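You operate a simulated robot arm through the tools that you are given. There is no shell and no other tool. Be economical: measure what you need, move in short steps, check, and stop when the job is done.

The job below is to be done with a simulated two-armed robot. You get a single attempt, and the scene is never put back.

JOB
Hold the yellow control box, jog the hoist to 0 mm and teach it, then prove it with a rinse.
Fine: hold it for both keys; blue button, then orange; wait for DONE; the door stays shut.

It is judged by the outcome, as a careful person would: the job done as asked, and still so three seconds after it is handed in. It fails if anything else is knocked over, pushed out of place, dropped, spilled or broken.

ROBOT AND FRAMES
Two 6-joint arms with two-finger parallel grippers on one trunk, on a base that drives. Base frame: it is fixed to the floor where the robot stands at the start and does not move with it; the origin is under the middle of the robot, x ahead of it, y to its left, z up; the surface under the hand at the start is at about z = 97.3. Readings come in cm, degrees, newtons and seconds.
The left shoulder is at the start at [6, 18.7, 124.7], the right one opposite. With the tool pointing down near the work surface each hand reaches from about 26 to 62 cm from the robot's upright axis, wherever it stands, measured 20 degrees to its own side. Places, roughly: blue button [30, 100, 90]; green button [30, 90, 90]; grey carriage [80, 100, 140]; jog key [50, 10, 100]; orange button [30, 80, 90]; red button [30, 80, 90]; stage one upper door [30, 90, 130]; state display [40, 80, 140]; steel lift arm [70, 100, 130]; teach key [50, 0, 100]; white button [30, 90, 100]. Payload 1.57 kg a hand.
Tool frame (each hand has its own): the origin (TCP) lies between the finger pads and is the grasp point; the fingertips stand 3 cm ahead of it; z points along the fingers, y is the line along which they close. The gripper opens to 11 cm. The fingers are 2.4 cm wide and 1.2 cm thick; the gripper's body (4.8 by 11.2 cm) begins 7.8 cm behind the TCP.
Orientation is told as [roll, pitch, yaw] about the base's x, y, z axes, in that order, counted from this pose: with the fingers straight down and closing along the base's y, the tool's x points along the base's -x, its y along +y and its z along -z.

CONTROLS
- The arms move only by the tool arm_command. It takes "left_motion", "right_motion" or both (then of equal length, played together; a hand with none holds still); each is a list of rows, each a list of 7 numbers: the shift along the base's x, y, z in mm, then the turn, a rotation vector about the base's x, y, z in degrees, then the finger opening in mm, from 0 to 110. In form: [[x, y, z, wx, wy, wz, jaw], ...]. A call has 1 to 8 rows; each row shifts and turns the commanded pose from where the row before left it. Rows are played at 5 a second. More than 5 cm and 8.6 degrees between two rows, or a gripper value outside its range, and nothing of the call is played. Where a pose cannot be reached the arm comes as near as it can. A force on the tool above 40 N (or 10 N above the force at the start of the call, whichever is more), or a blocked arm, ends the call early, and 0.2 s more pass. The fingers move at their own pace (about 15.3 cm/s each) and stop on an object; they squeeze with about 25 N. The grip force told is the motor's: it shows also when the fingers shut on nothing. Time passes only in rows, and 0.2 s behind the last, so rows that do not move let the fingers close. It gives the time, the measured TCP pose, the force on the tool (base axes), the opening and the grip force at its end, in the units of the frame above (readings bear some noise), with the torque about the TCP (base axes, N m) and any sound that the robot's microphone picked up.
- Cameras (640 x 400 px; columns grow to the right, rows downward): "scene" is now at [1.09, 4, 179.11]; the picture's right is [0.47, -0.88, 0.00], its down [-0.65, -0.35, -0.67] and it looks along [0.59, 0.32, -0.74] (base axes); focal length 292 px, centre (320, 200). "left" rides on the left gripper at [7, -1.6, -14.1] in its tool frame; the picture's right is [0.23, 0.97, 0.00], its down [-0.86, 0.20, -0.48] and it looks along [-0.47, 0.11, 0.88] (tool axes); focal length 222 px, centre (320, 200). "right" rides on the right gripper at [7, 1.6, -14.1] in its tool frame; the picture's right is [-0.23, 0.97, 0.00], its down [-0.86, -0.20, -0.48] and it looks along [-0.47, -0.11, 0.88] (tool axes); focal length 222 px, centre (320, 200). There is no depth. A picture from a camera that has moved, and an enlarged one, comes with that camera's place and axes in the base frame and with its lens.
- snapshot(camera): a new picture of that camera. The clock stands still meanwhile.
- lift_body(by): slides the trunk up (or, below 0, down) by that many cm; the arms and the scene camera ride with it, the base frame stays. It gives what a move gives, with no picture.
- base_move(legs): drives the robot by 1 to 6 legs, each [ahead, left, turn to the left] in cm, cm and degrees, along the robot's own axes; the way and the turn of a leg run together, so that a leg with both is an arc; at most 150 cm and 180 degrees a leg. The arms and the cameras ride along, it lands a little off, and it stops where it bumps. It gives what a move gives.
- pan_tilt(pan, tilt): turns the head with the scene camera to pan (to the left, within 86 degrees either way) and tilt (down, from -29 to 69), counted from straight ahead of the robot. It gives what a move gives.
- zoom(camera, box): a new picture of the part [left, top, right, bottom] of that camera's present view, enlarged. The clock stands still meanwhile.
- sign_off(): hands the job in; it is judged then, once.

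Go step by step. Nothing tells you exact positions but the pictures and the camera data: compare them with the known pose of the tool, close in by small moves and look again before you grip or let go. The budget is 120 turns and 92 pictures, counting those below and the enlarged ones. Unless the task says otherwise, let go and move clear before handing in, and close with one line.

The tools are called after "Emit:" by a JSON object that holds its "name" and its "arguments". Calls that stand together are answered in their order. arm_command: Moves the arms, as the interface text tells. Its arguments: {"type":"object","properties":{"left_motion":{"type":"array","items":{"type":"array","items":{"type":"number"}}},"right_motion":{"type":"array","items":{"type":"array","items":{"type":"number"}}}},"required":[]} The other tools are called the same way: lift_body (by) slides the trunk up or down; base_move (legs) drives the base; pan_tilt (pan, tilt) turns the head that bears the scene camera; snapshot (camera) takes a picture; zoom (camera, box) takes an enlarged picture of a part of a camera's view; sign_off () hands the job in.

At the start:

```text
clock: 0.0
left_position: [31.91, 46.59, 120.23]
left_ee_rot: [0.0, 0.0, 0.0]
left_ft_force: [-0.4, 0.2, 0.3]
left_torque: [-0.02, 0.05, 0.0]
left_width: 10.98
left_grip_force: 0.0
right_position: [40.59, 1.26, 130.59]
right_ee_rot: [0.0, 0.1, 0.0]
right_ft_force: [-0.5, 0.3, -0.1]
right_torque: [-0.02, -0.01, 0.0]
right_width: 10.98
right_grip_force: 0.2
trunk travel left (down, up): [-87.5, 11.5]
robot x, y, heading: [0.01, 0.3, 0.0]
head pan, tilt: [28.2, 47.8]
```

scene: 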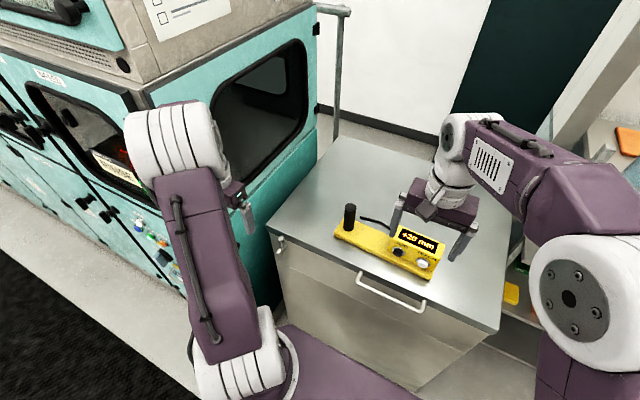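
right: 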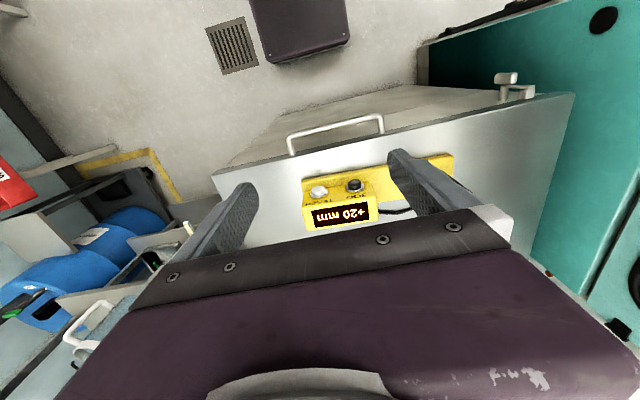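
left: 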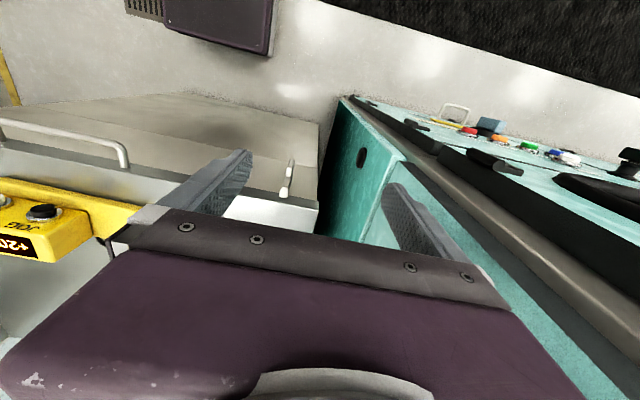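

The yellow control box sits on the steel cabinet showing "+20 mm", with a black post at its left end and two keys at its right. I'll look closer at it and at the machine.

Emit:
{"name": "zoom", "arguments": {"camera": "scene", "box": [320, 190, 460, 290]}}

Emit:
{"name": "zoom", "arguments": {"camera": "right", "box": [280, 130, 480, 255]}}

Emit:
{"name": "zoom", "arguments": {"camera": "scene", "box": [60, 60, 220, 290]}}

```text
4.00 times, centred on (390, 240) of scene
camera zoom: at [1.09, 4.0, 179.11], right [0.47, -0.88, 0.0], down [-0.65, -0.35, -0.67], along [0.59, 0.32, -0.74], focal length 1170 px, centre (40, 40)
```

zoom: 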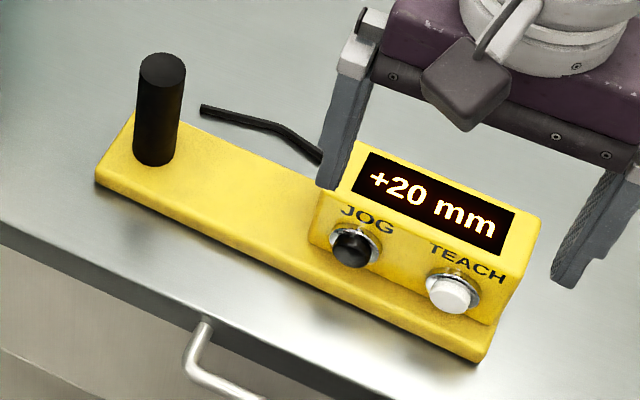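

```text
3.20 times, centred on (380, 192) of right
camera zoom: at [33.61, 2.89, 144.74], right [0.23, 0.97, 0.0], down [0.86, -0.2, 0.48], along [0.47, -0.11, -0.88], focal length 711 px, centre (128, 224)
```

zoom: 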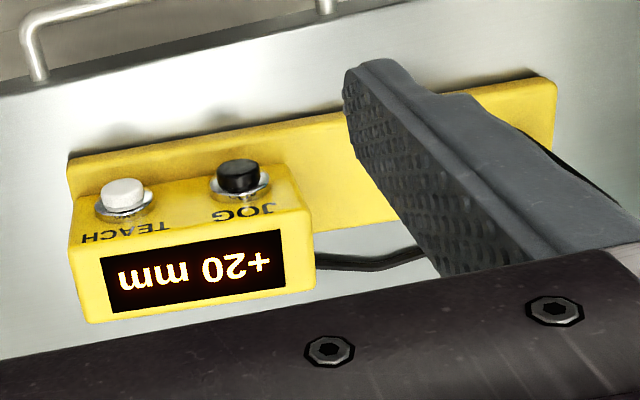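

```text
1.74 times, centred on (140, 175) of scene
camera zoom: at [1.09, 4.0, 179.11], right [0.47, -0.88, 0.0], down [-0.65, -0.35, -0.67], along [0.59, 0.32, -0.74], focal length 509 px, centre (633, 244)
```

zoom: 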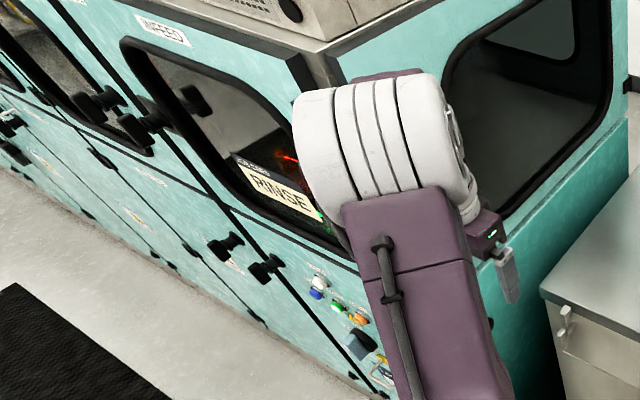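

The black post looks like the handle at about [57.5, 23.5], with its top near z 111. The keys are near [52, 5.5, 106.5] and [51.6, -1.5, 106.7]. I'll bring the left hand above and short of the post.

Emit:
{"name": "arm_command", "arguments": {"left_motion": [[0, -38, 10, 0, 0, 0, 110], [0, -38, 10, 0, 0, 0, 110], [0, -38, 0, 0, 0, 0, 110], [10, -38, 0, 0, 0, 0, 110], [30, -38, 0, 0, 0, 0, 110], [40, -38, 0, 0, 0, 0, 110], [40, 0, 0, 0, 0, 0, 110], [40, 0, 0, 0, 0, 0, 110]]}}

Emit:
{"name": "snapshot", "arguments": {"camera": "left"}}

Emit:
{"name": "snapshot", "arguments": {"camera": "scene"}}

```text
refused: row 6 steps farther than a row can; nothing moved
```

```text
85 pictures are left
camera left: at [25.02, 44.93, 134.49], right [-0.23, 0.97, 0.0], down [0.86, 0.2, 0.48], along [0.47, 0.11, -0.88], focal length 222 px, centre (320, 200)
```

left: 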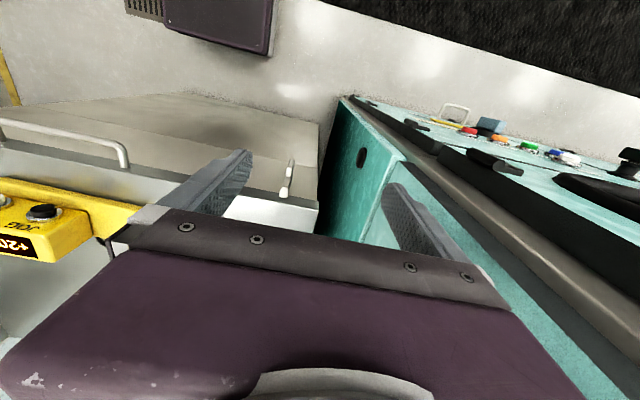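

```text
84 pictures are left
camera scene: at [1.09, 4.0, 179.11], right [0.47, -0.88, 0.0], down [-0.65, -0.35, -0.67], along [0.59, 0.32, -0.74], focal length 292 px, centre (320, 200)
```

scene: 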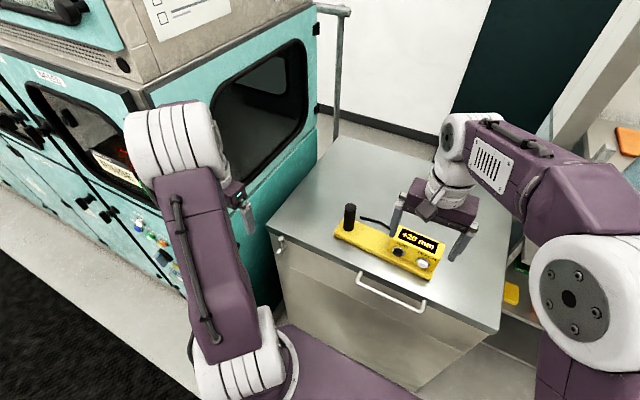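

One step was too long; I'll replay it with smaller steps.

Emit:
{"name": "arm_command", "arguments": {"left_motion": [[0, -36, 10, 0, 0, 0, 110], [0, -40, 10, 0, 0, 0, 110], [0, -40, 0, 0, 0, 0, 110], [20, -40, 0, 0, 0, 0, 110], [30, -36, 0, 0, 0, 0, 110], [30, -36, 0, 0, 0, 0, 110], [40, 0, 0, 0, 0, 0, 110], [40, 0, 0, 0, 0, 0, 110]]}}

Emit:
{"name": "snapshot", "arguments": {"camera": "left"}}

Emit:
{"name": "snapshot", "arguments": {"camera": "scene"}}

```text
clock: 1.8
left_position: [48.26, 23.76, 122.11]
left_ee_rot: [0.0, 0.2, 0.1]
left_ft_force: [-0.1, 0.3, 0.2]
left_torque: [0.01, 0.0, 0.0]
left_width: 10.98
left_grip_force: 0.1
right_position: [40.75, 1.33, 130.63]
right_ee_rot: [0.0, 0.1, 0.1]
right_ft_force: [0.4, -0.3, -0.2]
right_torque: [0.01, 0.03, 0.01]
right_width: 10.99
right_grip_force: 0.0
trunk travel left (down, up): [-87.5, 11.5]
robot x, y, heading: [-0.0, 0.31, 0.2]
head pan, tilt: [28.2, 47.8]
```

```text
83 pictures are left
camera left: at [41.26, 22.14, 136.4], right [-0.23, 0.97, 0.0], down [0.86, 0.2, 0.48], along [0.46, 0.11, -0.88], focal length 222 px, centre (320, 200)
```

left: 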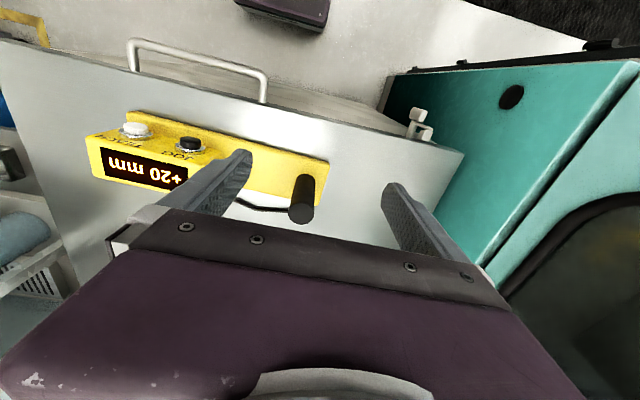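

```text
82 pictures are left
camera scene: at [1.41, 4.06, 179.1], right [0.47, -0.88, 0.0], down [-0.65, -0.35, -0.67], along [0.59, 0.32, -0.74], focal length 292 px, centre (320, 200)
```

scene: 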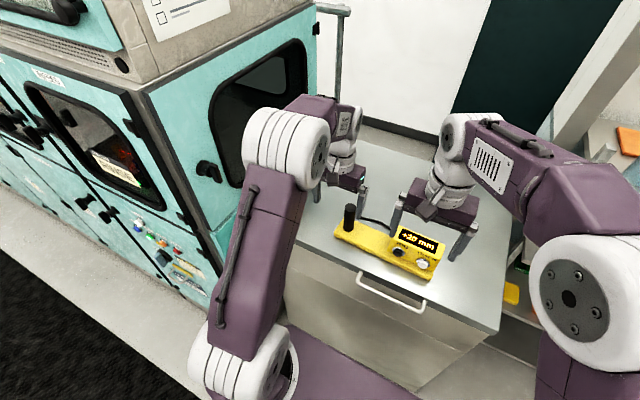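

The post is at about [57.1, 23.2] with its top near z 111.5. I'll move over it and look again before going down.

Emit:
{"name": "arm_command", "arguments": {"left_motion": [[30, -3, 0, 0, 0, 0, 110], [30, -3, 0, 0, 0, 0, 110], [28, 0, 0, 0, 0, 0, 110], [0, 0, -20, 0, 0, 0, 110], [0, 0, 0, 0, 0, 0, 110]]}}

Emit:
{"name": "snapshot", "arguments": {"camera": "left"}}

Emit:
{"name": "snapshot", "arguments": {"camera": "scene"}}

```text
clock: 3.0
left_position: [56.83, 23.13, 120.21]
left_ee_rot: [0.0, 0.0, 0.0]
left_ft_force: [0.3, 0.2, 0.4]
left_torque: [0.01, -0.02, 0.02]
left_width: 10.99
left_grip_force: 0.0
right_position: [40.59, 1.22, 130.58]
right_ee_rot: [-0.1, 0.1, 0.0]
right_ft_force: [-0.6, 0.6, 0.5]
right_torque: [-0.01, 0.0, 0.0]
right_width: 11.01
right_grip_force: 0.0
trunk travel left (down, up): [-87.5, 11.5]
robot x, y, heading: [-0.3, 0.22, 0.0]
head pan, tilt: [28.2, 47.8]
```

```text
81 pictures are left
camera left: at [49.8, 21.49, 134.43], right [-0.23, 0.97, 0.0], down [0.86, 0.2, 0.48], along [0.47, 0.11, -0.88], focal length 222 px, centre (320, 200)
```

left: 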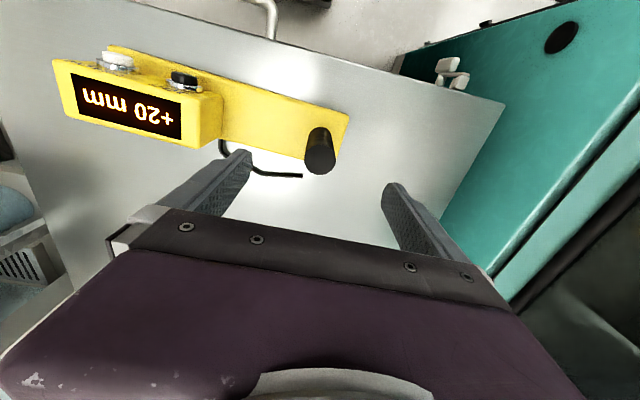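

```text
80 pictures are left
camera scene: at [1.11, 3.99, 179.11], right [0.47, -0.88, 0.0], down [-0.65, -0.35, -0.67], along [0.59, 0.32, -0.74], focal length 292 px, centre (320, 200)
```

scene: 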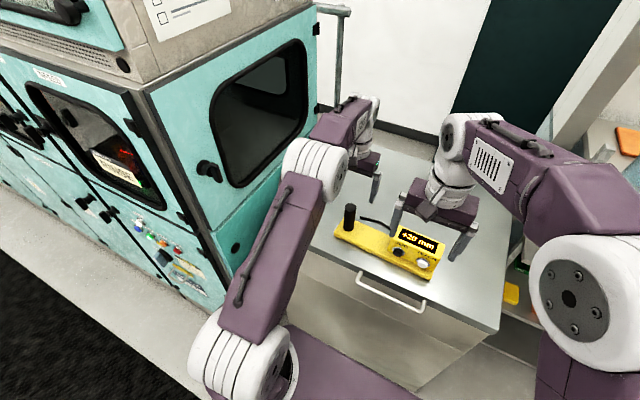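

The hand is centred over the post, so I'll go straight down around it.

Emit:
{"name": "arm_command", "arguments": {"left_motion": [[2, 0, -30, 0, 0, 0, 110], [0, 0, -30, 0, 0, 0, 110], [0, 0, -30, 0, 0, 0, 110], [0, 0, -25, 0, 0, 0, 110], [0, 0, -20, 0, 0, 0, 110], [0, 0, 0, 0, 0, 0, 110]]}}

Emit:
{"name": "snapshot", "arguments": {"camera": "left"}}

Emit:
{"name": "zoom", "arguments": {"camera": "scene", "box": [320, 150, 480, 280]}}

```text
clock: 4.4
left_position: [57.02, 23.08, 106.66]
left_ee_rot: [0.0, 0.1, 0.1]
left_ft_force: [0.0, -0.3, 0.4]
left_torque: [0.0, 0.0, 0.0]
left_width: 11.0
left_grip_force: 0.0
right_position: [40.46, 1.2, 130.53]
right_ee_rot: [0.0, -0.1, -0.1]
right_ft_force: [-0.2, 0.5, -0.1]
right_torque: [0.01, 0.01, 0.02]
right_width: 10.99
right_grip_force: 0.1
trunk travel left (down, up): [-87.5, 11.5]
robot x, y, heading: [-0.02, -0.09, 0.0]
head pan, tilt: [28.2, 47.8]
```

```text
79 pictures are left
camera left: at [50.01, 21.49, 120.93], right [-0.23, 0.97, 0.0], down [0.86, 0.2, 0.48], along [0.47, 0.11, -0.88], focal length 222 px, centre (320, 200)
```

left: 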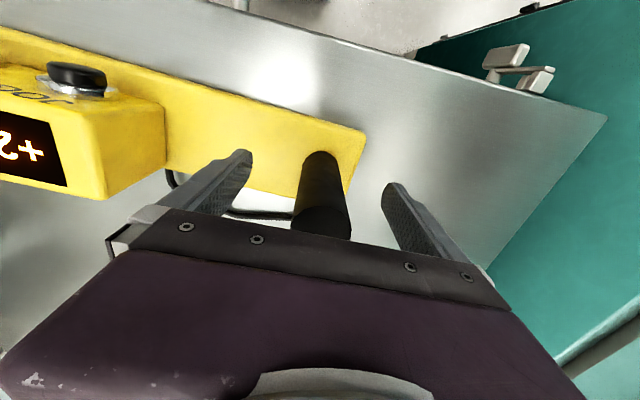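

```text
3.08 times, centred on (400, 215) of scene
camera zoom: at [1.08, 3.99, 179.11], right [0.47, -0.88, 0.0], down [-0.65, -0.35, -0.67], along [0.59, 0.32, -0.74], focal length 900 px, centre (74, 154)
```

zoom: 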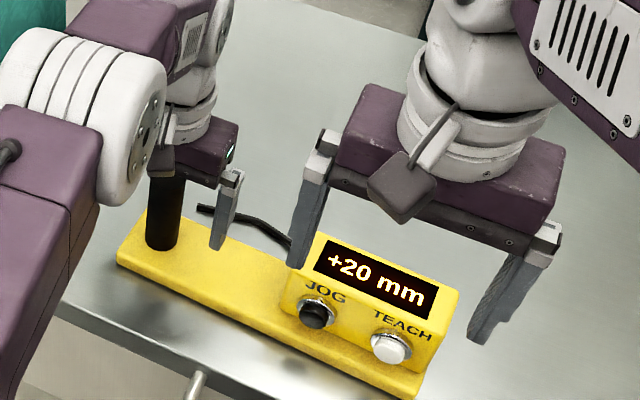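

The post lies between the fingers. I'll close on it.

Emit:
{"name": "arm_command", "arguments": {"left_motion": [[0, 0, 0, 0, 0, 0, 60], [0, 0, 0, 0, 0, 0, 20], [0, 0, 0, 0, 0, 0, 20], [0, 0, 0, 0, 0, 0, 20]]}}

Emit:
{"name": "zoom", "arguments": {"camera": "scene", "box": [320, 150, 480, 280]}}

Emit:
{"name": "snapshot", "arguments": {"camera": "right"}}

```text
clock: 5.4
left_position: [56.96, 23.13, 106.7]
left_ee_rot: [-0.1, 0.0, 0.0]
left_ft_force: [0.6, 1.1, -0.7]
left_torque: [0.04, -0.06, 0.03]
left_width: 3.58
left_grip_force: 25.0
right_position: [40.6, 1.33, 130.6]
right_ee_rot: [0.0, -0.1, 0.0]
right_ft_force: [0.5, -1.4, 0.6]
right_torque: [-0.02, 0.01, 0.01]
right_width: 11.0
right_grip_force: 0.0
trunk travel left (down, up): [-87.5, 11.5]
robot x, y, heading: [-0.41, 0.02, -0.1]
head pan, tilt: [28.2, 47.8]
```

```text
3.08 times, centred on (400, 215) of scene
camera zoom: at [1.12, 4.01, 179.11], right [0.47, -0.88, 0.0], down [-0.65, -0.35, -0.67], along [0.59, 0.32, -0.74], focal length 900 px, centre (74, 154)
```

zoom: 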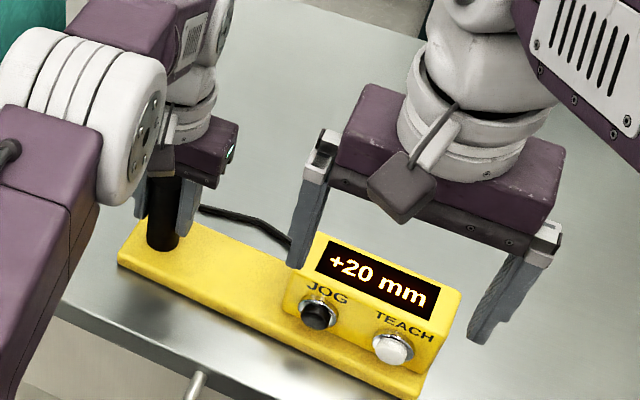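

```text
76 pictures are left
camera right: at [33.63, 2.89, 144.73], right [0.23, 0.97, 0.0], down [0.86, -0.2, 0.48], along [0.47, -0.11, -0.88], focal length 222 px, centre (320, 200)
```

right: 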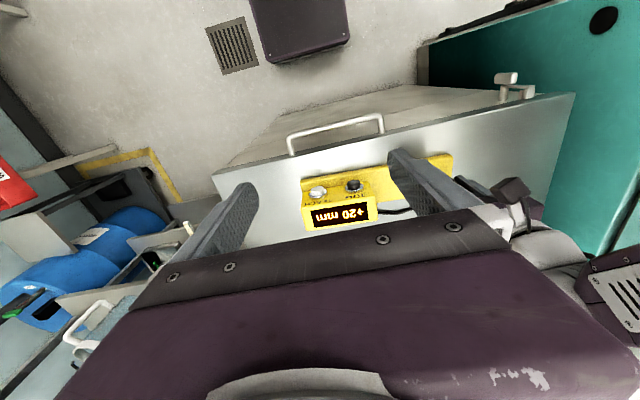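

The box is held. Now I'll shut the right hand's fingers, pull it back and down, and look at how the key face is tilted.

Emit:
{"name": "arm_command", "arguments": {"right_motion": [[-20, 10, -10, 0, 0, 0, 60], [-20, 10, -20, 0, -8, 0, 0], [0, 0, -30, 0, -8, 0, 0], [0, 0, -30, 0, -8, 0, 0], [0, 0, 0, 0, -8, 0, 0], [0, 0, 0, 0, 0, 0, 0]]}}

Emit:
{"name": "snapshot", "arguments": {"camera": "right"}}

Emit:
{"name": "zoom", "arguments": {"camera": "scene", "box": [340, 180, 480, 290]}}

Emit:
{"name": "zoom", "arguments": {"camera": "left", "box": [0, 20, 200, 220]}}

```text
clock: 6.8
left_position: [56.95, 23.2, 106.71]
left_ee_rot: [0.1, 0.0, 0.0]
left_ft_force: [-0.5, 0.2, 0.4]
left_torque: [-0.08, -0.03, -0.24]
left_width: 3.6
left_grip_force: 25.2
right_position: [36.58, 3.32, 121.5]
right_ee_rot: [0.0, -32.0, 0.1]
right_ft_force: [0.4, 0.2, 0.6]
right_torque: [-0.01, 0.03, 0.01]
right_width: 0.0
right_grip_force: 21.1
trunk travel left (down, up): [-87.5, 11.5]
robot x, y, heading: [-0.25, -0.01, -0.0]
head pan, tilt: [28.2, 47.8]
```

```text
75 pictures are left
camera right: at [23.15, 4.83, 129.85], right [0.19, 0.97, 0.12], down [0.47, -0.2, 0.86], along [0.86, -0.11, -0.5], focal length 222 px, centre (320, 200)
```

right: 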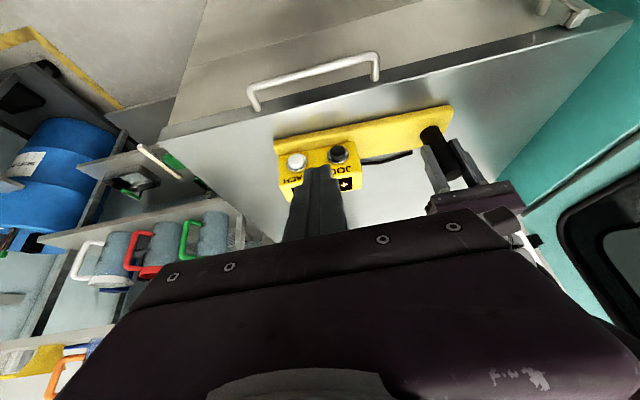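

```text
3.64 times, centred on (410, 235) of scene
camera zoom: at [1.13, 4.02, 179.11], right [0.47, -0.88, 0.0], down [-0.65, -0.35, -0.67], along [0.59, 0.32, -0.74], focal length 1064 px, centre (-7, 73)
```

zoom: 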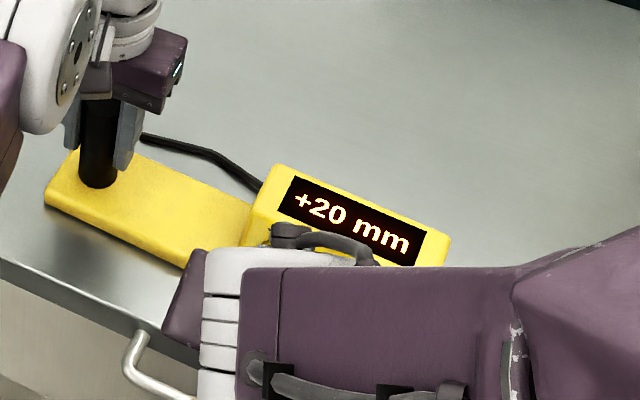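

```text
2.00 times, centred on (100, 120) of left
camera zoom: at [50.04, 21.52, 120.95], right [-0.23, 0.97, 0.0], down [0.86, 0.2, 0.48], along [0.47, 0.11, -0.88], focal length 444 px, centre (760, 360)
```

zoom: 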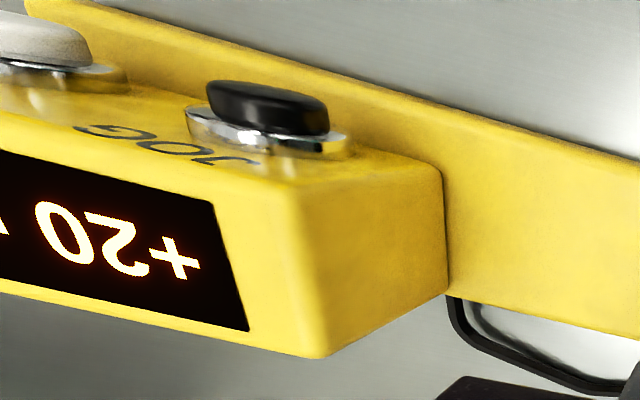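

The box is a plain cuboid. The display is on top (z about 106.5) and the keys stick out toward the robot from a vertical front face at x about 55.2. Key caps are at about x 53.2, z 104, with JOG at y 5.5 and TEACH at y -1.8. I'll tilt the closed right fingers further and stop just short of JOG.

Emit:
{"name": "arm_command", "arguments": {"right_motion": [[10, 6, -30, 0, -7, 0, 0], [10, 6, -30, 0, -7, 0, 0], [10, 5, -35, 0, -7, 0, 0], [10, 5, -35, 0, -7, 0, 0], [10, 0, -30, 0, 0, 0, 0], [25, 0, -10, 0, 0, 0, 0], [15, 0, 0, 0, 0, 0, 0], [0, 0, 0, 0, 0, 0, 0]]}}

Emit:
{"name": "snapshot", "arguments": {"camera": "right"}}

Emit:
{"name": "zoom", "arguments": {"camera": "left", "box": [0, 0, 200, 200]}}

Emit:
{"name": "zoom", "arguments": {"camera": "scene", "box": [340, 180, 480, 290]}}

```text
clock: 8.6
left_position: [57.17, 23.15, 106.75]
left_ee_rot: [0.1, 0.0, 0.0]
left_ft_force: [0.5, -0.6, 0.3]
left_torque: [0.07, 0.06, 0.07]
left_width: 3.56
left_grip_force: 24.9
right_position: [47.8, 10.0, 107.23]
right_ee_rot: [0.0, -60.0, -0.2]
right_ft_force: [0.1, 0.2, -0.4]
right_torque: [-0.01, 0.03, 0.02]
right_width: 0.0
right_grip_force: 21.1
right hand out of reach, approached as far as the arm can: row 3, 4, 5
trunk travel left (down, up): [-87.5, 11.5]
robot x, y, heading: [-0.15, 0.4, -0.3]
head pan, tilt: [28.2, 47.8]
```

```text
72 pictures are left
camera right: at [32.06, 11.52, 108.24], right [0.11, 0.97, 0.2], down [0.01, -0.2, 0.98], along [0.99, -0.11, -0.04], focal length 222 px, centre (320, 200)
```

right: 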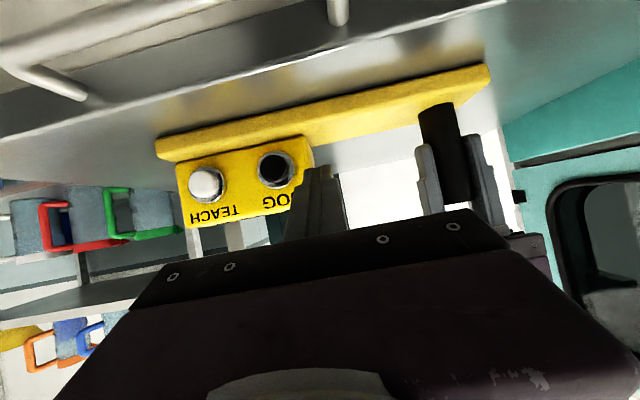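

```text
2.00 times, centred on (100, 100) of left
camera zoom: at [50.04, 21.51, 120.94], right [-0.23, 0.97, 0.0], down [0.86, 0.2, 0.48], along [0.47, 0.11, -0.88], focal length 444 px, centre (760, 400)
```

zoom: 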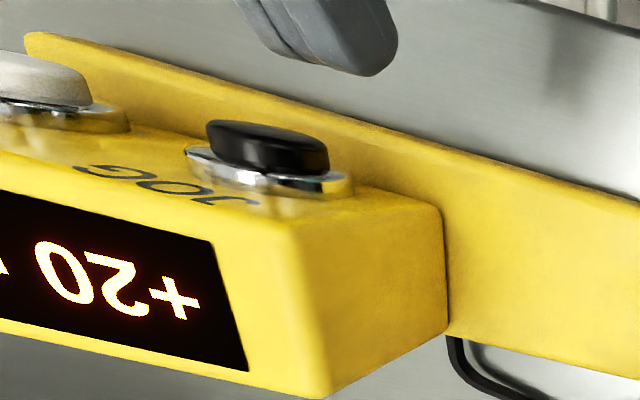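

```text
3.64 times, centred on (410, 235) of scene
camera zoom: at [1.13, 4.02, 179.1], right [0.47, -0.88, 0.0], down [-0.65, -0.35, -0.67], along [0.59, 0.32, -0.74], focal length 1064 px, centre (-7, 73)
```

zoom: 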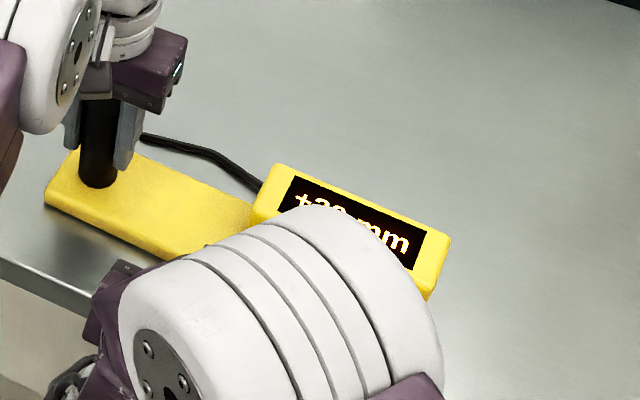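

The front view confirms the key face is vertical: JOG at about y 5.6, z 103.5 and TEACH at y -2.0, z 103.4. The arm was clipped by its reach, so I'll shift it sideways and down into line with JOG.

Emit:
{"name": "arm_command", "arguments": {"right_motion": [[0, -22, -16, 0, 0, 0, 0], [0, -22, -16, 0, 0, 0, 0], [0, 0, 0, 0, 0, 0, 0]]}}

Emit:
{"name": "zoom", "arguments": {"camera": "left", "box": [0, 0, 200, 200]}}

Emit:
{"name": "zoom", "arguments": {"camera": "right", "box": [220, 100, 460, 250]}}

```text
clock: 9.4
left_position: [56.98, 23.07, 106.69]
left_ee_rot: [0.0, 0.0, 0.0]
left_ft_force: [0.6, 0.5, -0.4]
left_torque: [0.06, -0.05, -0.01]
left_width: 3.6
left_grip_force: 25.1
right_position: [49.27, 7.55, 104.58]
right_ee_rot: [-1.0, -59.9, 0.6]
right_ft_force: [-0.4, 0.5, -0.7]
right_torque: [0.03, 0.0, 0.02]
right_width: 0.0
right_grip_force: 21.7
right hand out of reach, approached as far as the arm can: row 1, 2
trunk travel left (down, up): [-87.5, 11.5]
robot x, y, heading: [-0.18, 0.11, -0.2]
head pan, tilt: [28.2, 47.8]
```

```text
2.00 times, centred on (100, 100) of left
camera zoom: at [50.03, 21.5, 120.94], right [-0.23, 0.97, 0.0], down [0.86, 0.2, 0.48], along [0.47, 0.11, -0.88], focal length 444 px, centre (760, 400)
```

zoom: 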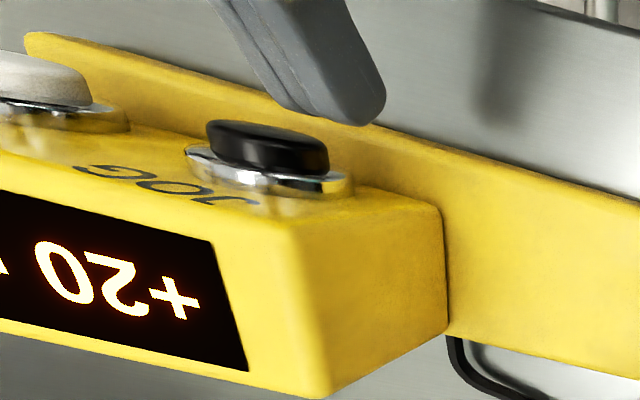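

```text
2.67 times, centred on (340, 175) of right
camera zoom: at [33.63, 9.2, 105.65], right [0.12, 0.98, 0.19], down [0.02, -0.19, 0.98], along [0.99, -0.11, -0.04], focal length 592 px, centre (267, 267)
```

zoom: 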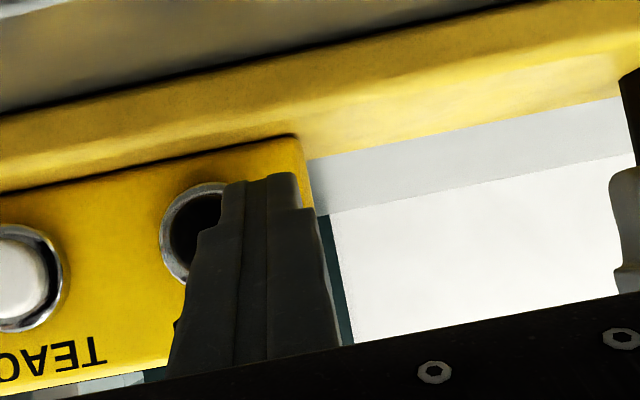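

That steep tilt is too cramped for the arm. I'll ease the tilt back to about 30 degrees and line up on JOG again.

Emit:
{"name": "arm_command", "arguments": {"right_motion": [[-5, 0, 5, 0, 8, 0, 0], [-3, -5, 4, 0, 8, 0, 0], [0, -5, 0, 0, 7, 0, 0], [0, -5, 0, 0, 7, 0, 0], [0, -4, 0, 0, 0, 0, 0], [0, 0, 0, 0, 0, 0, 0]]}}

Emit:
{"name": "zoom", "arguments": {"camera": "left", "box": [0, 0, 200, 200]}}

Emit:
{"name": "zoom", "arguments": {"camera": "scene", "box": [340, 180, 480, 290]}}

```text
clock: 10.8
left_position: [56.92, 23.09, 106.69]
left_ee_rot: [0.0, -0.1, -0.1]
left_ft_force: [0.2, -0.2, -0.2]
left_torque: [0.09, -0.03, 0.0]
left_width: 3.56
left_grip_force: 24.8
right_position: [48.55, 5.63, 105.56]
right_ee_rot: [0.0, -30.0, 0.0]
right_ft_force: [0.7, 0.9, 0.3]
right_torque: [0.02, 0.0, 0.02]
right_width: 0.0
right_grip_force: 21.0
trunk travel left (down, up): [-87.5, 11.5]
robot x, y, heading: [0.35, 0.12, 0.0]
head pan, tilt: [28.2, 47.8]
```

```text
2.00 times, centred on (100, 100) of left
camera zoom: at [50.03, 21.5, 120.95], right [-0.23, 0.97, 0.0], down [0.86, 0.2, 0.48], along [0.47, 0.11, -0.88], focal length 444 px, centre (760, 400)
```

zoom: 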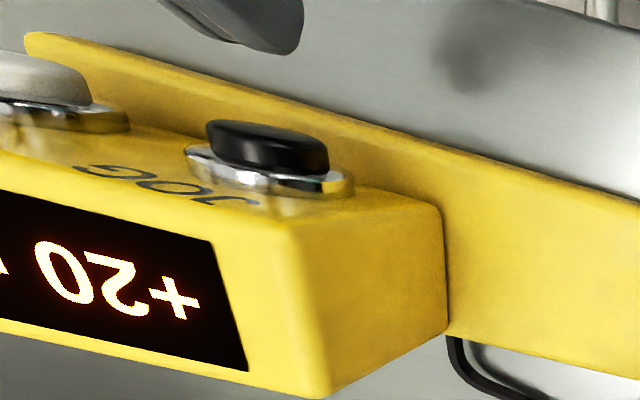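

```text
3.64 times, centred on (410, 235) of scene
camera zoom: at [1.12, 4.0, 179.11], right [0.47, -0.88, 0.0], down [-0.65, -0.35, -0.67], along [0.59, 0.32, -0.74], focal length 1064 px, centre (-7, 73)
```

zoom: 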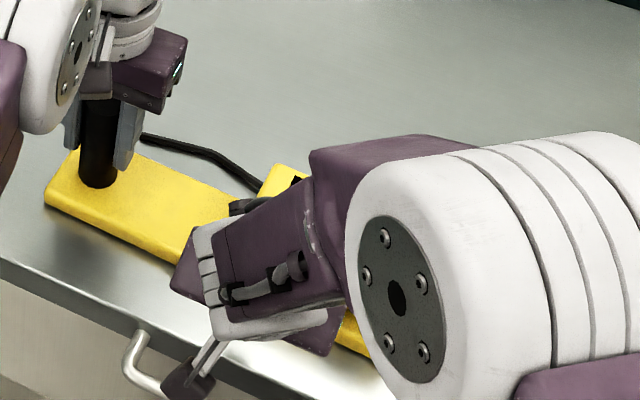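

The fingertip is in line with JOG and about 2 cm short of it, and the left camera can read the display. I'll creep forward.

Emit:
{"name": "arm_command", "arguments": {"right_motion": [[8, 0, 0, 0, 0, 0, 0], [6, 0, 0, 0, 0, 0, 0]]}}

Emit:
{"name": "zoom", "arguments": {"camera": "left", "box": [0, 0, 200, 200]}}

```text
clock: 11.4
left_position: [56.91, 23.16, 106.68]
left_ee_rot: [0.0, -0.1, 0.0]
left_ft_force: [-0.6, 0.3, 0.7]
left_torque: [0.04, -0.04, -0.03]
left_width: 3.58
left_grip_force: 25.1
right_position: [49.87, 5.58, 105.65]
right_ee_rot: [0.0, -30.0, 0.0]
right_ft_force: [-0.1, -0.3, 0.5]
right_torque: [0.02, -0.03, -0.01]
right_width: 0.0
right_grip_force: 21.6
trunk travel left (down, up): [-87.5, 11.5]
robot x, y, heading: [-0.08, 0.09, 0.0]
head pan, tilt: [28.2, 47.8]
```

```text
2.00 times, centred on (100, 100) of left
camera zoom: at [50.04, 21.51, 120.95], right [-0.23, 0.97, 0.0], down [0.86, 0.2, 0.48], along [0.47, 0.11, -0.88], focal length 444 px, centre (760, 400)
```

zoom: 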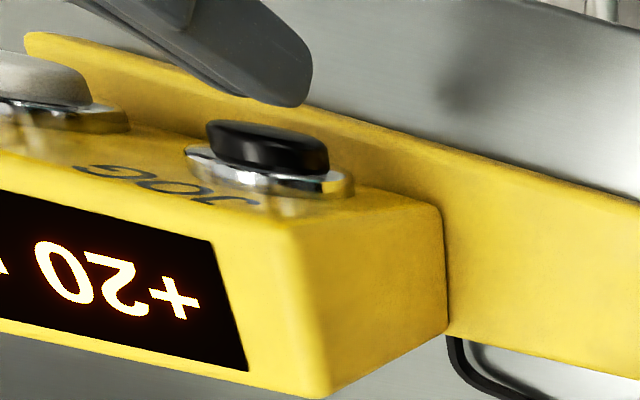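

About 5 mm remain. I'll keep creeping.

Emit:
{"name": "arm_command", "arguments": {"right_motion": [[4, 0, 0, 0, 0, 0, 0], [2, 0, 0, 0, 0, 0, 0]]}}

Emit:
{"name": "zoom", "arguments": {"camera": "left", "box": [0, 0, 200, 200]}}

```text
clock: 12.0
left_position: [56.99, 23.15, 106.75]
left_ee_rot: [0.0, 0.1, 0.0]
left_ft_force: [0.1, -0.6, -0.2]
left_torque: [0.11, 0.11, 0.11]
left_width: 3.59
left_grip_force: 25.1
right_position: [50.51, 5.44, 105.55]
right_ee_rot: [0.0, -29.9, 0.0]
right_ft_force: [-2.5, 1.6, 0.5]
right_torque: [-0.01, 0.03, 0.01]
right_width: 0.01
right_grip_force: 21.3
trunk travel left (down, up): [-87.5, 11.5]
robot x, y, heading: [0.27, 0.28, -0.1]
head pan, tilt: [28.2, 47.8]
```

```text
2.00 times, centred on (100, 100) of left
camera zoom: at [50.03, 21.51, 120.95], right [-0.23, 0.97, 0.0], down [0.86, 0.2, 0.48], along [0.47, 0.11, -0.88], focal length 444 px, centre (760, 400)
```

zoom: 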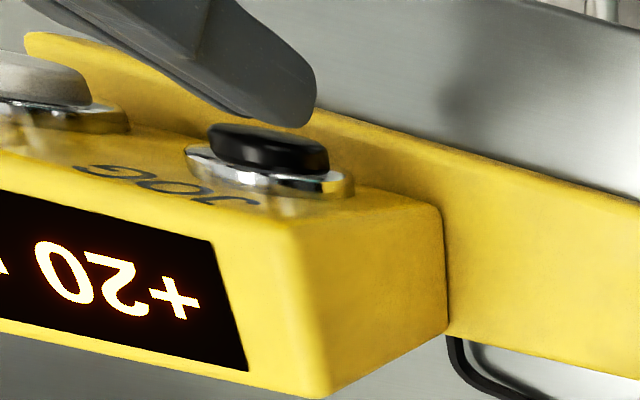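

Contact at about 2.5 N. I'll press 2 mm further.

Emit:
{"name": "arm_command", "arguments": {"right_motion": [[2, 0, 0, 0, 0, 0, 0]]}}

Emit:
{"name": "zoom", "arguments": {"camera": "left", "box": [0, 0, 200, 200]}}

```text
clock: 12.4
left_position: [57.03, 23.03, 106.76]
left_ee_rot: [0.0, 0.0, 0.0]
left_ft_force: [2.6, 0.1, 1.0]
left_torque: [0.11, 0.05, 0.3]
left_width: 3.57
left_grip_force: 24.4
right_position: [50.74, 5.6, 105.55]
right_ee_rot: [-0.1, -29.9, 0.0]
right_ft_force: [-3.1, -0.3, 0.7]
right_torque: [0.0, 0.04, 0.0]
right_width: 0.0
right_grip_force: 21.8
trunk travel left (down, up): [-87.5, 11.5]
robot x, y, heading: [-0.13, 0.05, -0.2]
head pan, tilt: [28.2, 47.8]
```

```text
2.00 times, centred on (100, 100) of left
camera zoom: at [50.05, 21.51, 120.95], right [-0.23, 0.97, 0.0], down [0.85, 0.2, 0.48], along [0.47, 0.11, -0.88], focal length 444 px, centre (760, 400)
```

zoom: 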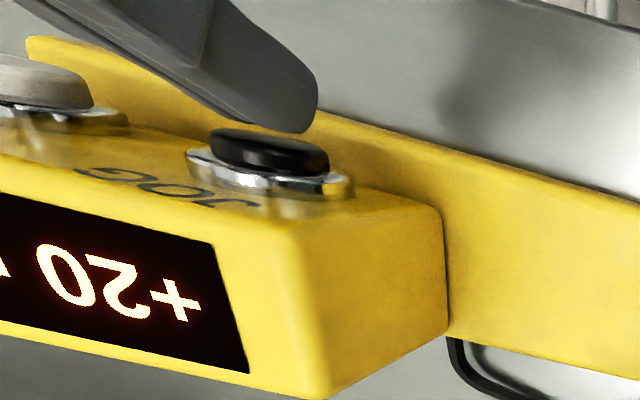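

The cap is going in, the box has barely moved, and the display still reads +20. I'll press another 2 mm.

Emit:
{"name": "arm_command", "arguments": {"right_motion": [[2, 0, 0, 0, 0, 0, 0]]}}

Emit:
{"name": "zoom", "arguments": {"camera": "left", "box": [0, 0, 200, 200]}}

```text
clock: 12.8
left_position: [56.93, 23.12, 106.8]
left_ee_rot: [0.0, -0.1, 0.0]
left_ft_force: [1.2, 1.2, 0.4]
left_torque: [0.1, 0.04, 0.27]
left_width: 3.57
left_grip_force: 24.8
right_position: [50.8, 5.55, 105.57]
right_ee_rot: [0.0, -30.0, 0.1]
right_ft_force: [-2.2, -1.6, -0.9]
right_torque: [-0.02, 0.06, -0.01]
right_width: 0.0
right_grip_force: 21.1
trunk travel left (down, up): [-87.5, 11.5]
robot x, y, heading: [0.15, 0.21, -0.1]
head pan, tilt: [28.2, 47.8]
heard: click
```

```text
2.00 times, centred on (100, 100) of left
camera zoom: at [50.05, 21.52, 120.95], right [-0.23, 0.97, 0.0], down [0.86, 0.2, 0.48], along [0.47, 0.11, -0.88], focal length 444 px, centre (760, 400)
```

zoom: 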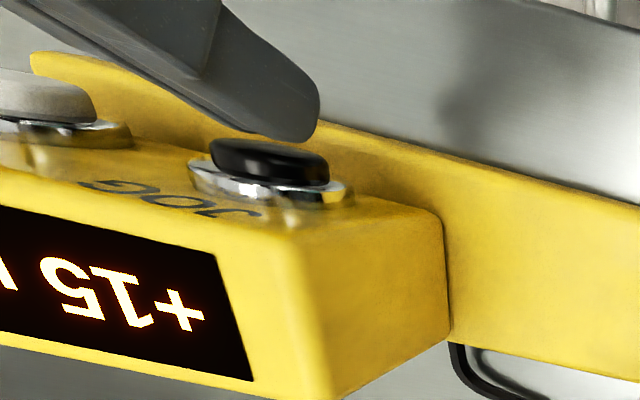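

A click, and the display dropped to +15. The box also swivels slightly. I'll release and see whether each press is one 5 mm step.

Emit:
{"name": "arm_command", "arguments": {"right_motion": [[-6, 0, 0, 0, 0, 0, 0], [-2, 0, 0, 0, 0, 0, 0]]}}

Emit:
{"name": "zoom", "arguments": {"camera": "left", "box": [0, 0, 200, 200]}}

```text
clock: 13.4
left_position: [57.01, 23.22, 106.74]
left_ee_rot: [0.0, 0.0, 0.0]
left_ft_force: [1.3, 0.2, -0.1]
left_torque: [0.04, -0.13, 0.07]
left_width: 3.59
left_grip_force: 25.4
right_position: [50.13, 5.45, 105.48]
right_ee_rot: [0.1, -30.0, 0.0]
right_ft_force: [-0.8, 0.4, 1.0]
right_torque: [0.06, 0.0, -0.02]
right_width: 0.02
right_grip_force: 21.2
trunk travel left (down, up): [-87.5, 11.5]
robot x, y, heading: [0.18, 0.14, -0.1]
head pan, tilt: [28.2, 47.8]
```

```text
2.00 times, centred on (100, 100) of left
camera zoom: at [50.04, 21.52, 120.95], right [-0.23, 0.97, 0.0], down [0.86, 0.2, 0.48], along [0.47, 0.11, -0.88], focal length 444 px, centre (760, 400)
```

zoom: 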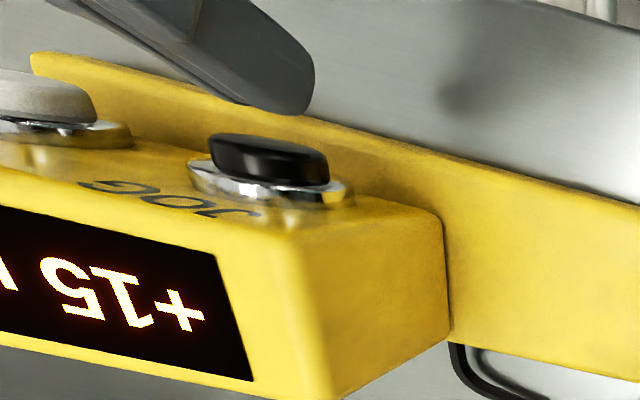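

Each press is one 5 mm step. To cut the swivel, I'll push the box down gently with the left hand before the next press.

Emit:
{"name": "arm_command", "arguments": {"left_motion": [[0, 0, -3, 0, 0, 0, 20], [0, 0, -3, 0, 0, 0, 20]]}}

```text
clock: 14.0
left_position: [56.97, 23.11, 106.32]
left_ee_rot: [0.0, -0.3, -0.1]
left_ft_force: [0.7, 0.3, 18.4]
left_torque: [-0.54, -0.29, 0.01]
left_width: 3.5
left_grip_force: 25.4
right_position: [49.93, 5.55, 105.66]
right_ee_rot: [0.0, -30.0, -0.1]
right_ft_force: [0.4, -0.1, -0.2]
right_torque: [-0.03, 0.0, 0.0]
right_width: 0.0
right_grip_force: 21.4
trunk travel left (down, up): [-87.5, 11.5]
robot x, y, heading: [0.2, 0.37, 0.2]
head pan, tilt: [28.2, 47.8]
```

Emit:
{"name": "arm_command", "arguments": {"right_motion": [[4, 0, 0, 0, 0, 0, 0], [3, 0, 0, 0, 0, 0, 0], [2, 0, 0, 0, 0, 0, 0]]}}

Emit:
{"name": "zoom", "arguments": {"camera": "left", "box": [0, 0, 200, 200]}}

```text
clock: 14.8
left_position: [56.89, 23.24, 106.33]
left_ee_rot: [0.0, -0.3, 0.0]
left_ft_force: [4.9, 1.2, 18.1]
left_torque: [-0.18, -0.11, 0.04]
left_width: 3.6
left_grip_force: 24.9
right_position: [50.76, 5.46, 105.6]
right_ee_rot: [0.0, -30.1, -0.1]
right_ft_force: [-3.3, 0.6, 0.1]
right_torque: [0.07, 0.04, -0.01]
right_width: 0.0
right_grip_force: 21.1
trunk travel left (down, up): [-87.5, 11.5]
robot x, y, heading: [0.09, -0.09, -0.2]
head pan, tilt: [28.2, 47.8]
```

```text
2.00 times, centred on (100, 100) of left
camera zoom: at [49.88, 21.49, 120.48], right [-0.23, 0.97, 0.0], down [0.85, 0.2, 0.48], along [0.47, 0.11, -0.88], focal length 444 px, centre (760, 400)
```

zoom: 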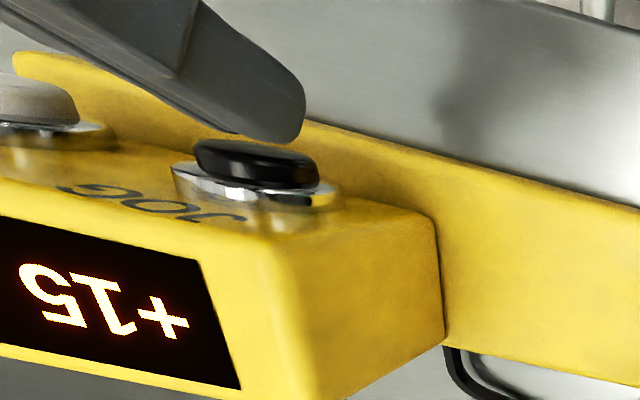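

Emit:
{"name": "arm_command", "arguments": {"right_motion": [[2, 0, 0, 0, 0, 0, 0]]}}

```text
clock: 15.2
left_position: [56.88, 23.11, 106.21]
left_ee_rot: [0.1, -0.2, 0.1]
left_ft_force: [7.3, 2.4, 16.9]
left_torque: [-0.12, 0.06, 0.08]
left_width: 3.58
left_grip_force: 24.9
right_position: [51.1, 5.44, 105.49]
right_ee_rot: [0.0, -30.1, 0.0]
right_ft_force: [-4.9, 0.9, 2.0]
right_torque: [0.04, 0.1, 0.03]
right_width: 0.0
right_grip_force: 21.4
trunk travel left (down, up): [-87.5, 11.5]
robot x, y, heading: [-0.04, 0.03, -0.2]
head pan, tilt: [28.2, 47.8]
heard: click
```

Clicked. I'll release and check.

Emit:
{"name": "arm_command", "arguments": {"right_motion": [[-6, 0, 0, 0, 0, 0, 0], [-2, 0, 0, 0, 0, 0, 0]]}}

Emit:
{"name": "zoom", "arguments": {"camera": "left", "box": [0, 0, 200, 200]}}

```text
clock: 15.8
left_position: [56.9, 23.11, 106.14]
left_ee_rot: [-0.1, -0.2, 0.0]
left_ft_force: [4.3, 1.9, 17.8]
left_torque: [-0.15, -0.14, -0.01]
left_width: 3.58
left_grip_force: 25.2
right_position: [50.38, 5.5, 105.66]
right_ee_rot: [0.0, -30.1, 0.0]
right_ft_force: [-0.6, 0.8, -0.2]
right_torque: [-0.02, 0.0, -0.02]
right_width: 0.0
right_grip_force: 21.3
trunk travel left (down, up): [-87.5, 11.5]
robot x, y, heading: [0.02, 0.1, -0.2]
head pan, tilt: [28.2, 47.8]
```

```text
2.00 times, centred on (100, 100) of left
camera zoom: at [49.89, 21.48, 120.46], right [-0.23, 0.97, 0.0], down [0.85, 0.2, 0.48], along [0.47, 0.11, -0.88], focal length 444 px, centre (760, 400)
```

zoom: 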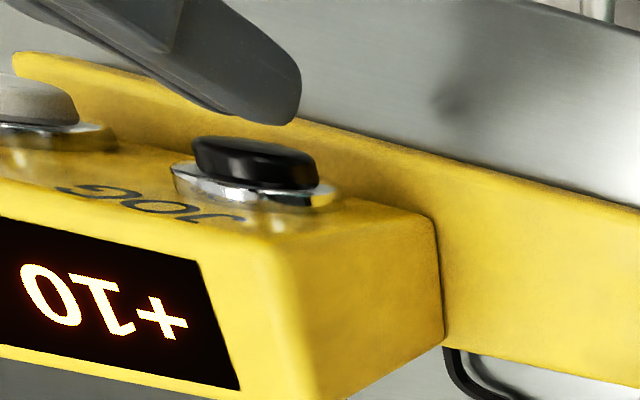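

The display reads +10 and the box hardly moved this time. I'll press again with the same stroke.

Emit:
{"name": "arm_command", "arguments": {"right_motion": [[4, 0, 0, 0, 0, 0, 0], [4, 0, 0, 0, 0, 0, 0]]}}

```text
clock: 16.4
left_position: [56.84, 23.12, 106.32]
left_ee_rot: [0.0, 0.0, 0.0]
left_ft_force: [6.6, 2.5, 14.2]
left_torque: [-0.14, 0.4, 0.1]
left_width: 3.58
left_grip_force: 26.1
right_position: [51.16, 5.53, 105.51]
right_ee_rot: [0.0, -30.0, 0.1]
right_ft_force: [-4.7, 1.1, 1.1]
right_torque: [0.0, 0.09, 0.0]
right_width: 0.0
right_grip_force: 21.3
trunk travel left (down, up): [-87.5, 11.5]
robot x, y, heading: [-0.05, -0.02, -0.2]
head pan, tilt: [28.2, 47.8]
heard: click
```

Emit:
{"name": "arm_command", "arguments": {"right_motion": [[-6, 0, 0, 0, 0, 0, 0], [-2, 0, 0, 0, 0, 0, 0]]}}

Emit:
{"name": "zoom", "arguments": {"camera": "left", "box": [0, 0, 200, 200]}}

```text
clock: 17.0
left_position: [56.8, 23.11, 106.28]
left_ee_rot: [0.0, -0.2, 0.0]
left_ft_force: [2.6, 1.8, 15.2]
left_torque: [-0.19, -0.22, 0.03]
left_width: 3.57
left_grip_force: 25.2
right_position: [50.25, 5.65, 105.66]
right_ee_rot: [0.0, -30.1, 0.0]
right_ft_force: [-0.7, 0.7, -0.5]
right_torque: [0.01, 0.02, 0.03]
right_width: 0.0
right_grip_force: 21.2
trunk travel left (down, up): [-87.5, 11.5]
robot x, y, heading: [0.07, 0.11, 0.1]
head pan, tilt: [28.2, 47.8]
```

```text
2.00 times, centred on (100, 100) of left
camera zoom: at [49.88, 21.48, 120.46], right [-0.23, 0.97, 0.0], down [0.85, 0.2, 0.48], along [0.47, 0.11, -0.88], focal length 444 px, centre (760, 400)
```

zoom: 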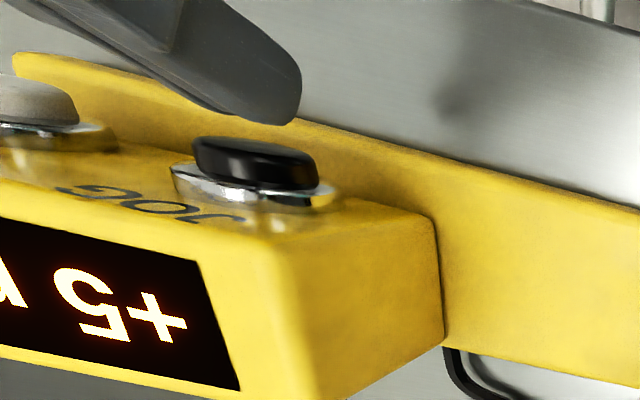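

+5 now; one more press.

Emit:
{"name": "arm_command", "arguments": {"right_motion": [[4, 0, 0, 0, 0, 0, 0], [4, 0, 0, 0, 0, 0, 0]]}}

Emit:
{"name": "arm_command", "arguments": {"right_motion": [[-6, 0, 0, 0, 0, 0, 0], [-8, 0, 0, 0, 0, 0, 0]]}}

Emit:
{"name": "zoom", "arguments": {"camera": "left", "box": [0, 0, 200, 200]}}

```text
clock: 17.6
left_position: [56.94, 23.18, 106.26]
left_ee_rot: [0.0, 0.0, 0.0]
left_ft_force: [5.0, 1.4, 12.7]
left_torque: [-0.03, 0.33, 0.1]
left_width: 3.58
left_grip_force: 25.1
right_position: [50.92, 5.57, 105.65]
right_ee_rot: [0.1, -29.9, 0.0]
right_ft_force: [-5.1, 1.3, 1.5]
right_torque: [-0.02, 0.06, 0.0]
right_width: 0.01
right_grip_force: 22.0
trunk travel left (down, up): [-87.5, 11.5]
robot x, y, heading: [-0.19, 0.09, 0.1]
head pan, tilt: [28.2, 47.8]
heard: click
```

```text
clock: 18.2
left_position: [56.86, 23.13, 106.36]
left_ee_rot: [0.0, 0.0, -0.1]
left_ft_force: [0.6, 1.4, 12.7]
left_torque: [-0.14, -0.27, 0.04]
left_width: 3.58
left_grip_force: 24.9
right_position: [49.59, 5.53, 105.54]
right_ee_rot: [0.0, -30.1, -0.2]
right_ft_force: [0.6, 0.0, 1.0]
right_torque: [0.01, 0.0, 0.01]
right_width: 0.0
right_grip_force: 21.2
trunk travel left (down, up): [-87.5, 11.5]
robot x, y, heading: [-0.22, -0.14, 0.1]
head pan, tilt: [28.2, 47.8]
```

```text
2.00 times, centred on (100, 100) of left
camera zoom: at [49.88, 21.48, 120.46], right [-0.23, 0.97, 0.0], down [0.85, 0.2, 0.48], along [0.47, 0.11, -0.88], focal length 444 px, centre (760, 400)
```

zoom: 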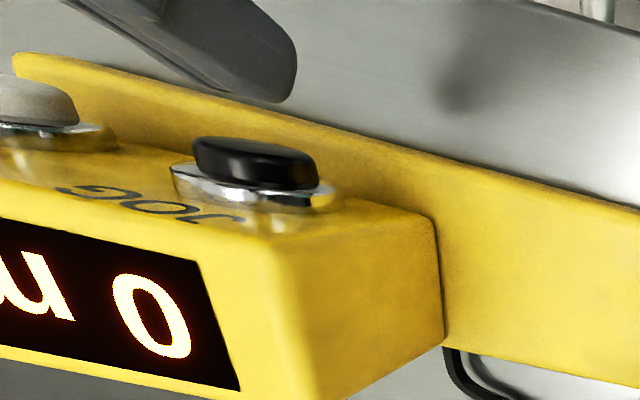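

The display reads 0 mm. Next I'll shift to TEACH at y -2.

Emit:
{"name": "arm_command", "arguments": {"right_motion": [[-5, -38, 0, 0, 0, 0, 0], [0, -37, 0, 0, 0, 0, 0], [0, 0, 0, 0, 0, 0, 0]]}}

Emit:
{"name": "zoom", "arguments": {"camera": "left", "box": [0, 0, 200, 200]}}

Emit:
{"name": "zoom", "arguments": {"camera": "right", "box": [200, 80, 440, 230]}}

```text
clock: 19.0
left_position: [56.89, 23.11, 106.28]
left_ee_rot: [0.0, -0.1, 0.0]
left_ft_force: [1.1, 1.1, 11.8]
left_torque: [-0.12, -0.08, 0.06]
left_width: 3.59
left_grip_force: 24.8
right_position: [49.1, -1.89, 105.67]
right_ee_rot: [-0.1, -30.0, -0.1]
right_ft_force: [0.7, 0.1, -0.8]
right_torque: [0.02, 0.01, 0.0]
right_width: 0.01
right_grip_force: 21.3
trunk travel left (down, up): [-87.5, 11.5]
robot x, y, heading: [0.46, -0.32, -0.1]
head pan, tilt: [28.2, 47.8]
```

```text
2.00 times, centred on (100, 100) of left
camera zoom: at [49.88, 21.48, 120.45], right [-0.23, 0.97, 0.0], down [0.85, 0.2, 0.48], along [0.47, 0.11, -0.88], focal length 444 px, centre (760, 400)
```

zoom: 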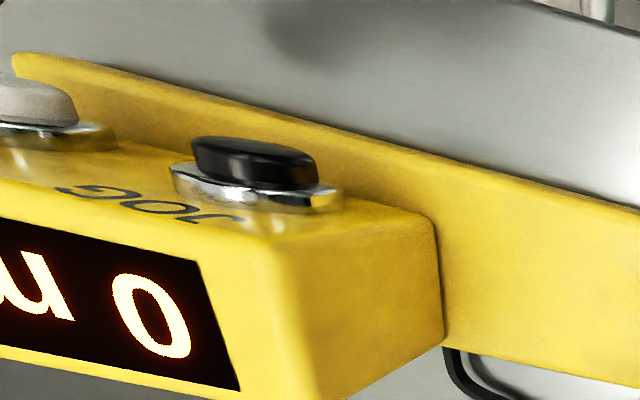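

```text
2.67 times, centred on (320, 155) of right
camera zoom: at [36.03, -0.32, 114.42], right [0.2, 0.97, 0.11], down [0.5, -0.2, 0.84], along [0.84, -0.11, -0.53], focal length 592 px, centre (320, 320)
```

zoom: 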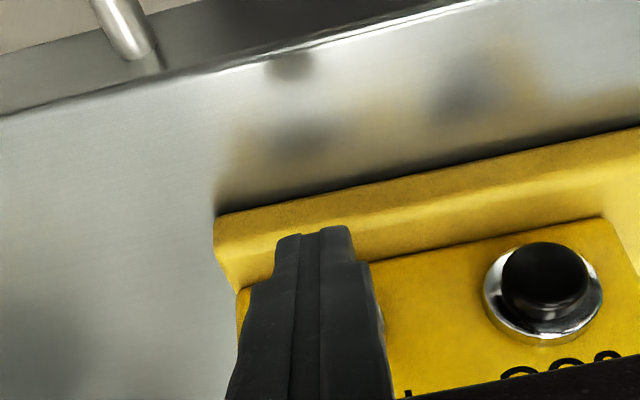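

Aligned on TEACH. I'll press gradually.

Emit:
{"name": "arm_command", "arguments": {"right_motion": [[8, 0, 0, 0, 0, 0, 0], [6, 0, 0, 0, 0, 0, 0], [3, 0, 0, 0, 0, 0, 0]]}}

```text
clock: 19.8
left_position: [56.91, 23.09, 106.21]
left_ee_rot: [0.0, 0.0, 0.0]
left_ft_force: [1.5, 0.7, 10.2]
left_torque: [0.01, 0.32, 0.23]
left_width: 3.6
left_grip_force: 24.4
right_position: [50.78, -1.93, 105.56]
right_ee_rot: [0.0, -30.0, 0.0]
right_ft_force: [-3.3, 0.5, 0.7]
right_torque: [-0.03, 0.05, -0.02]
right_width: 0.0
right_grip_force: 21.7
trunk travel left (down, up): [-87.5, 11.5]
robot x, y, heading: [-0.05, -0.23, 0.0]
head pan, tilt: [28.2, 47.8]
heard: click
```

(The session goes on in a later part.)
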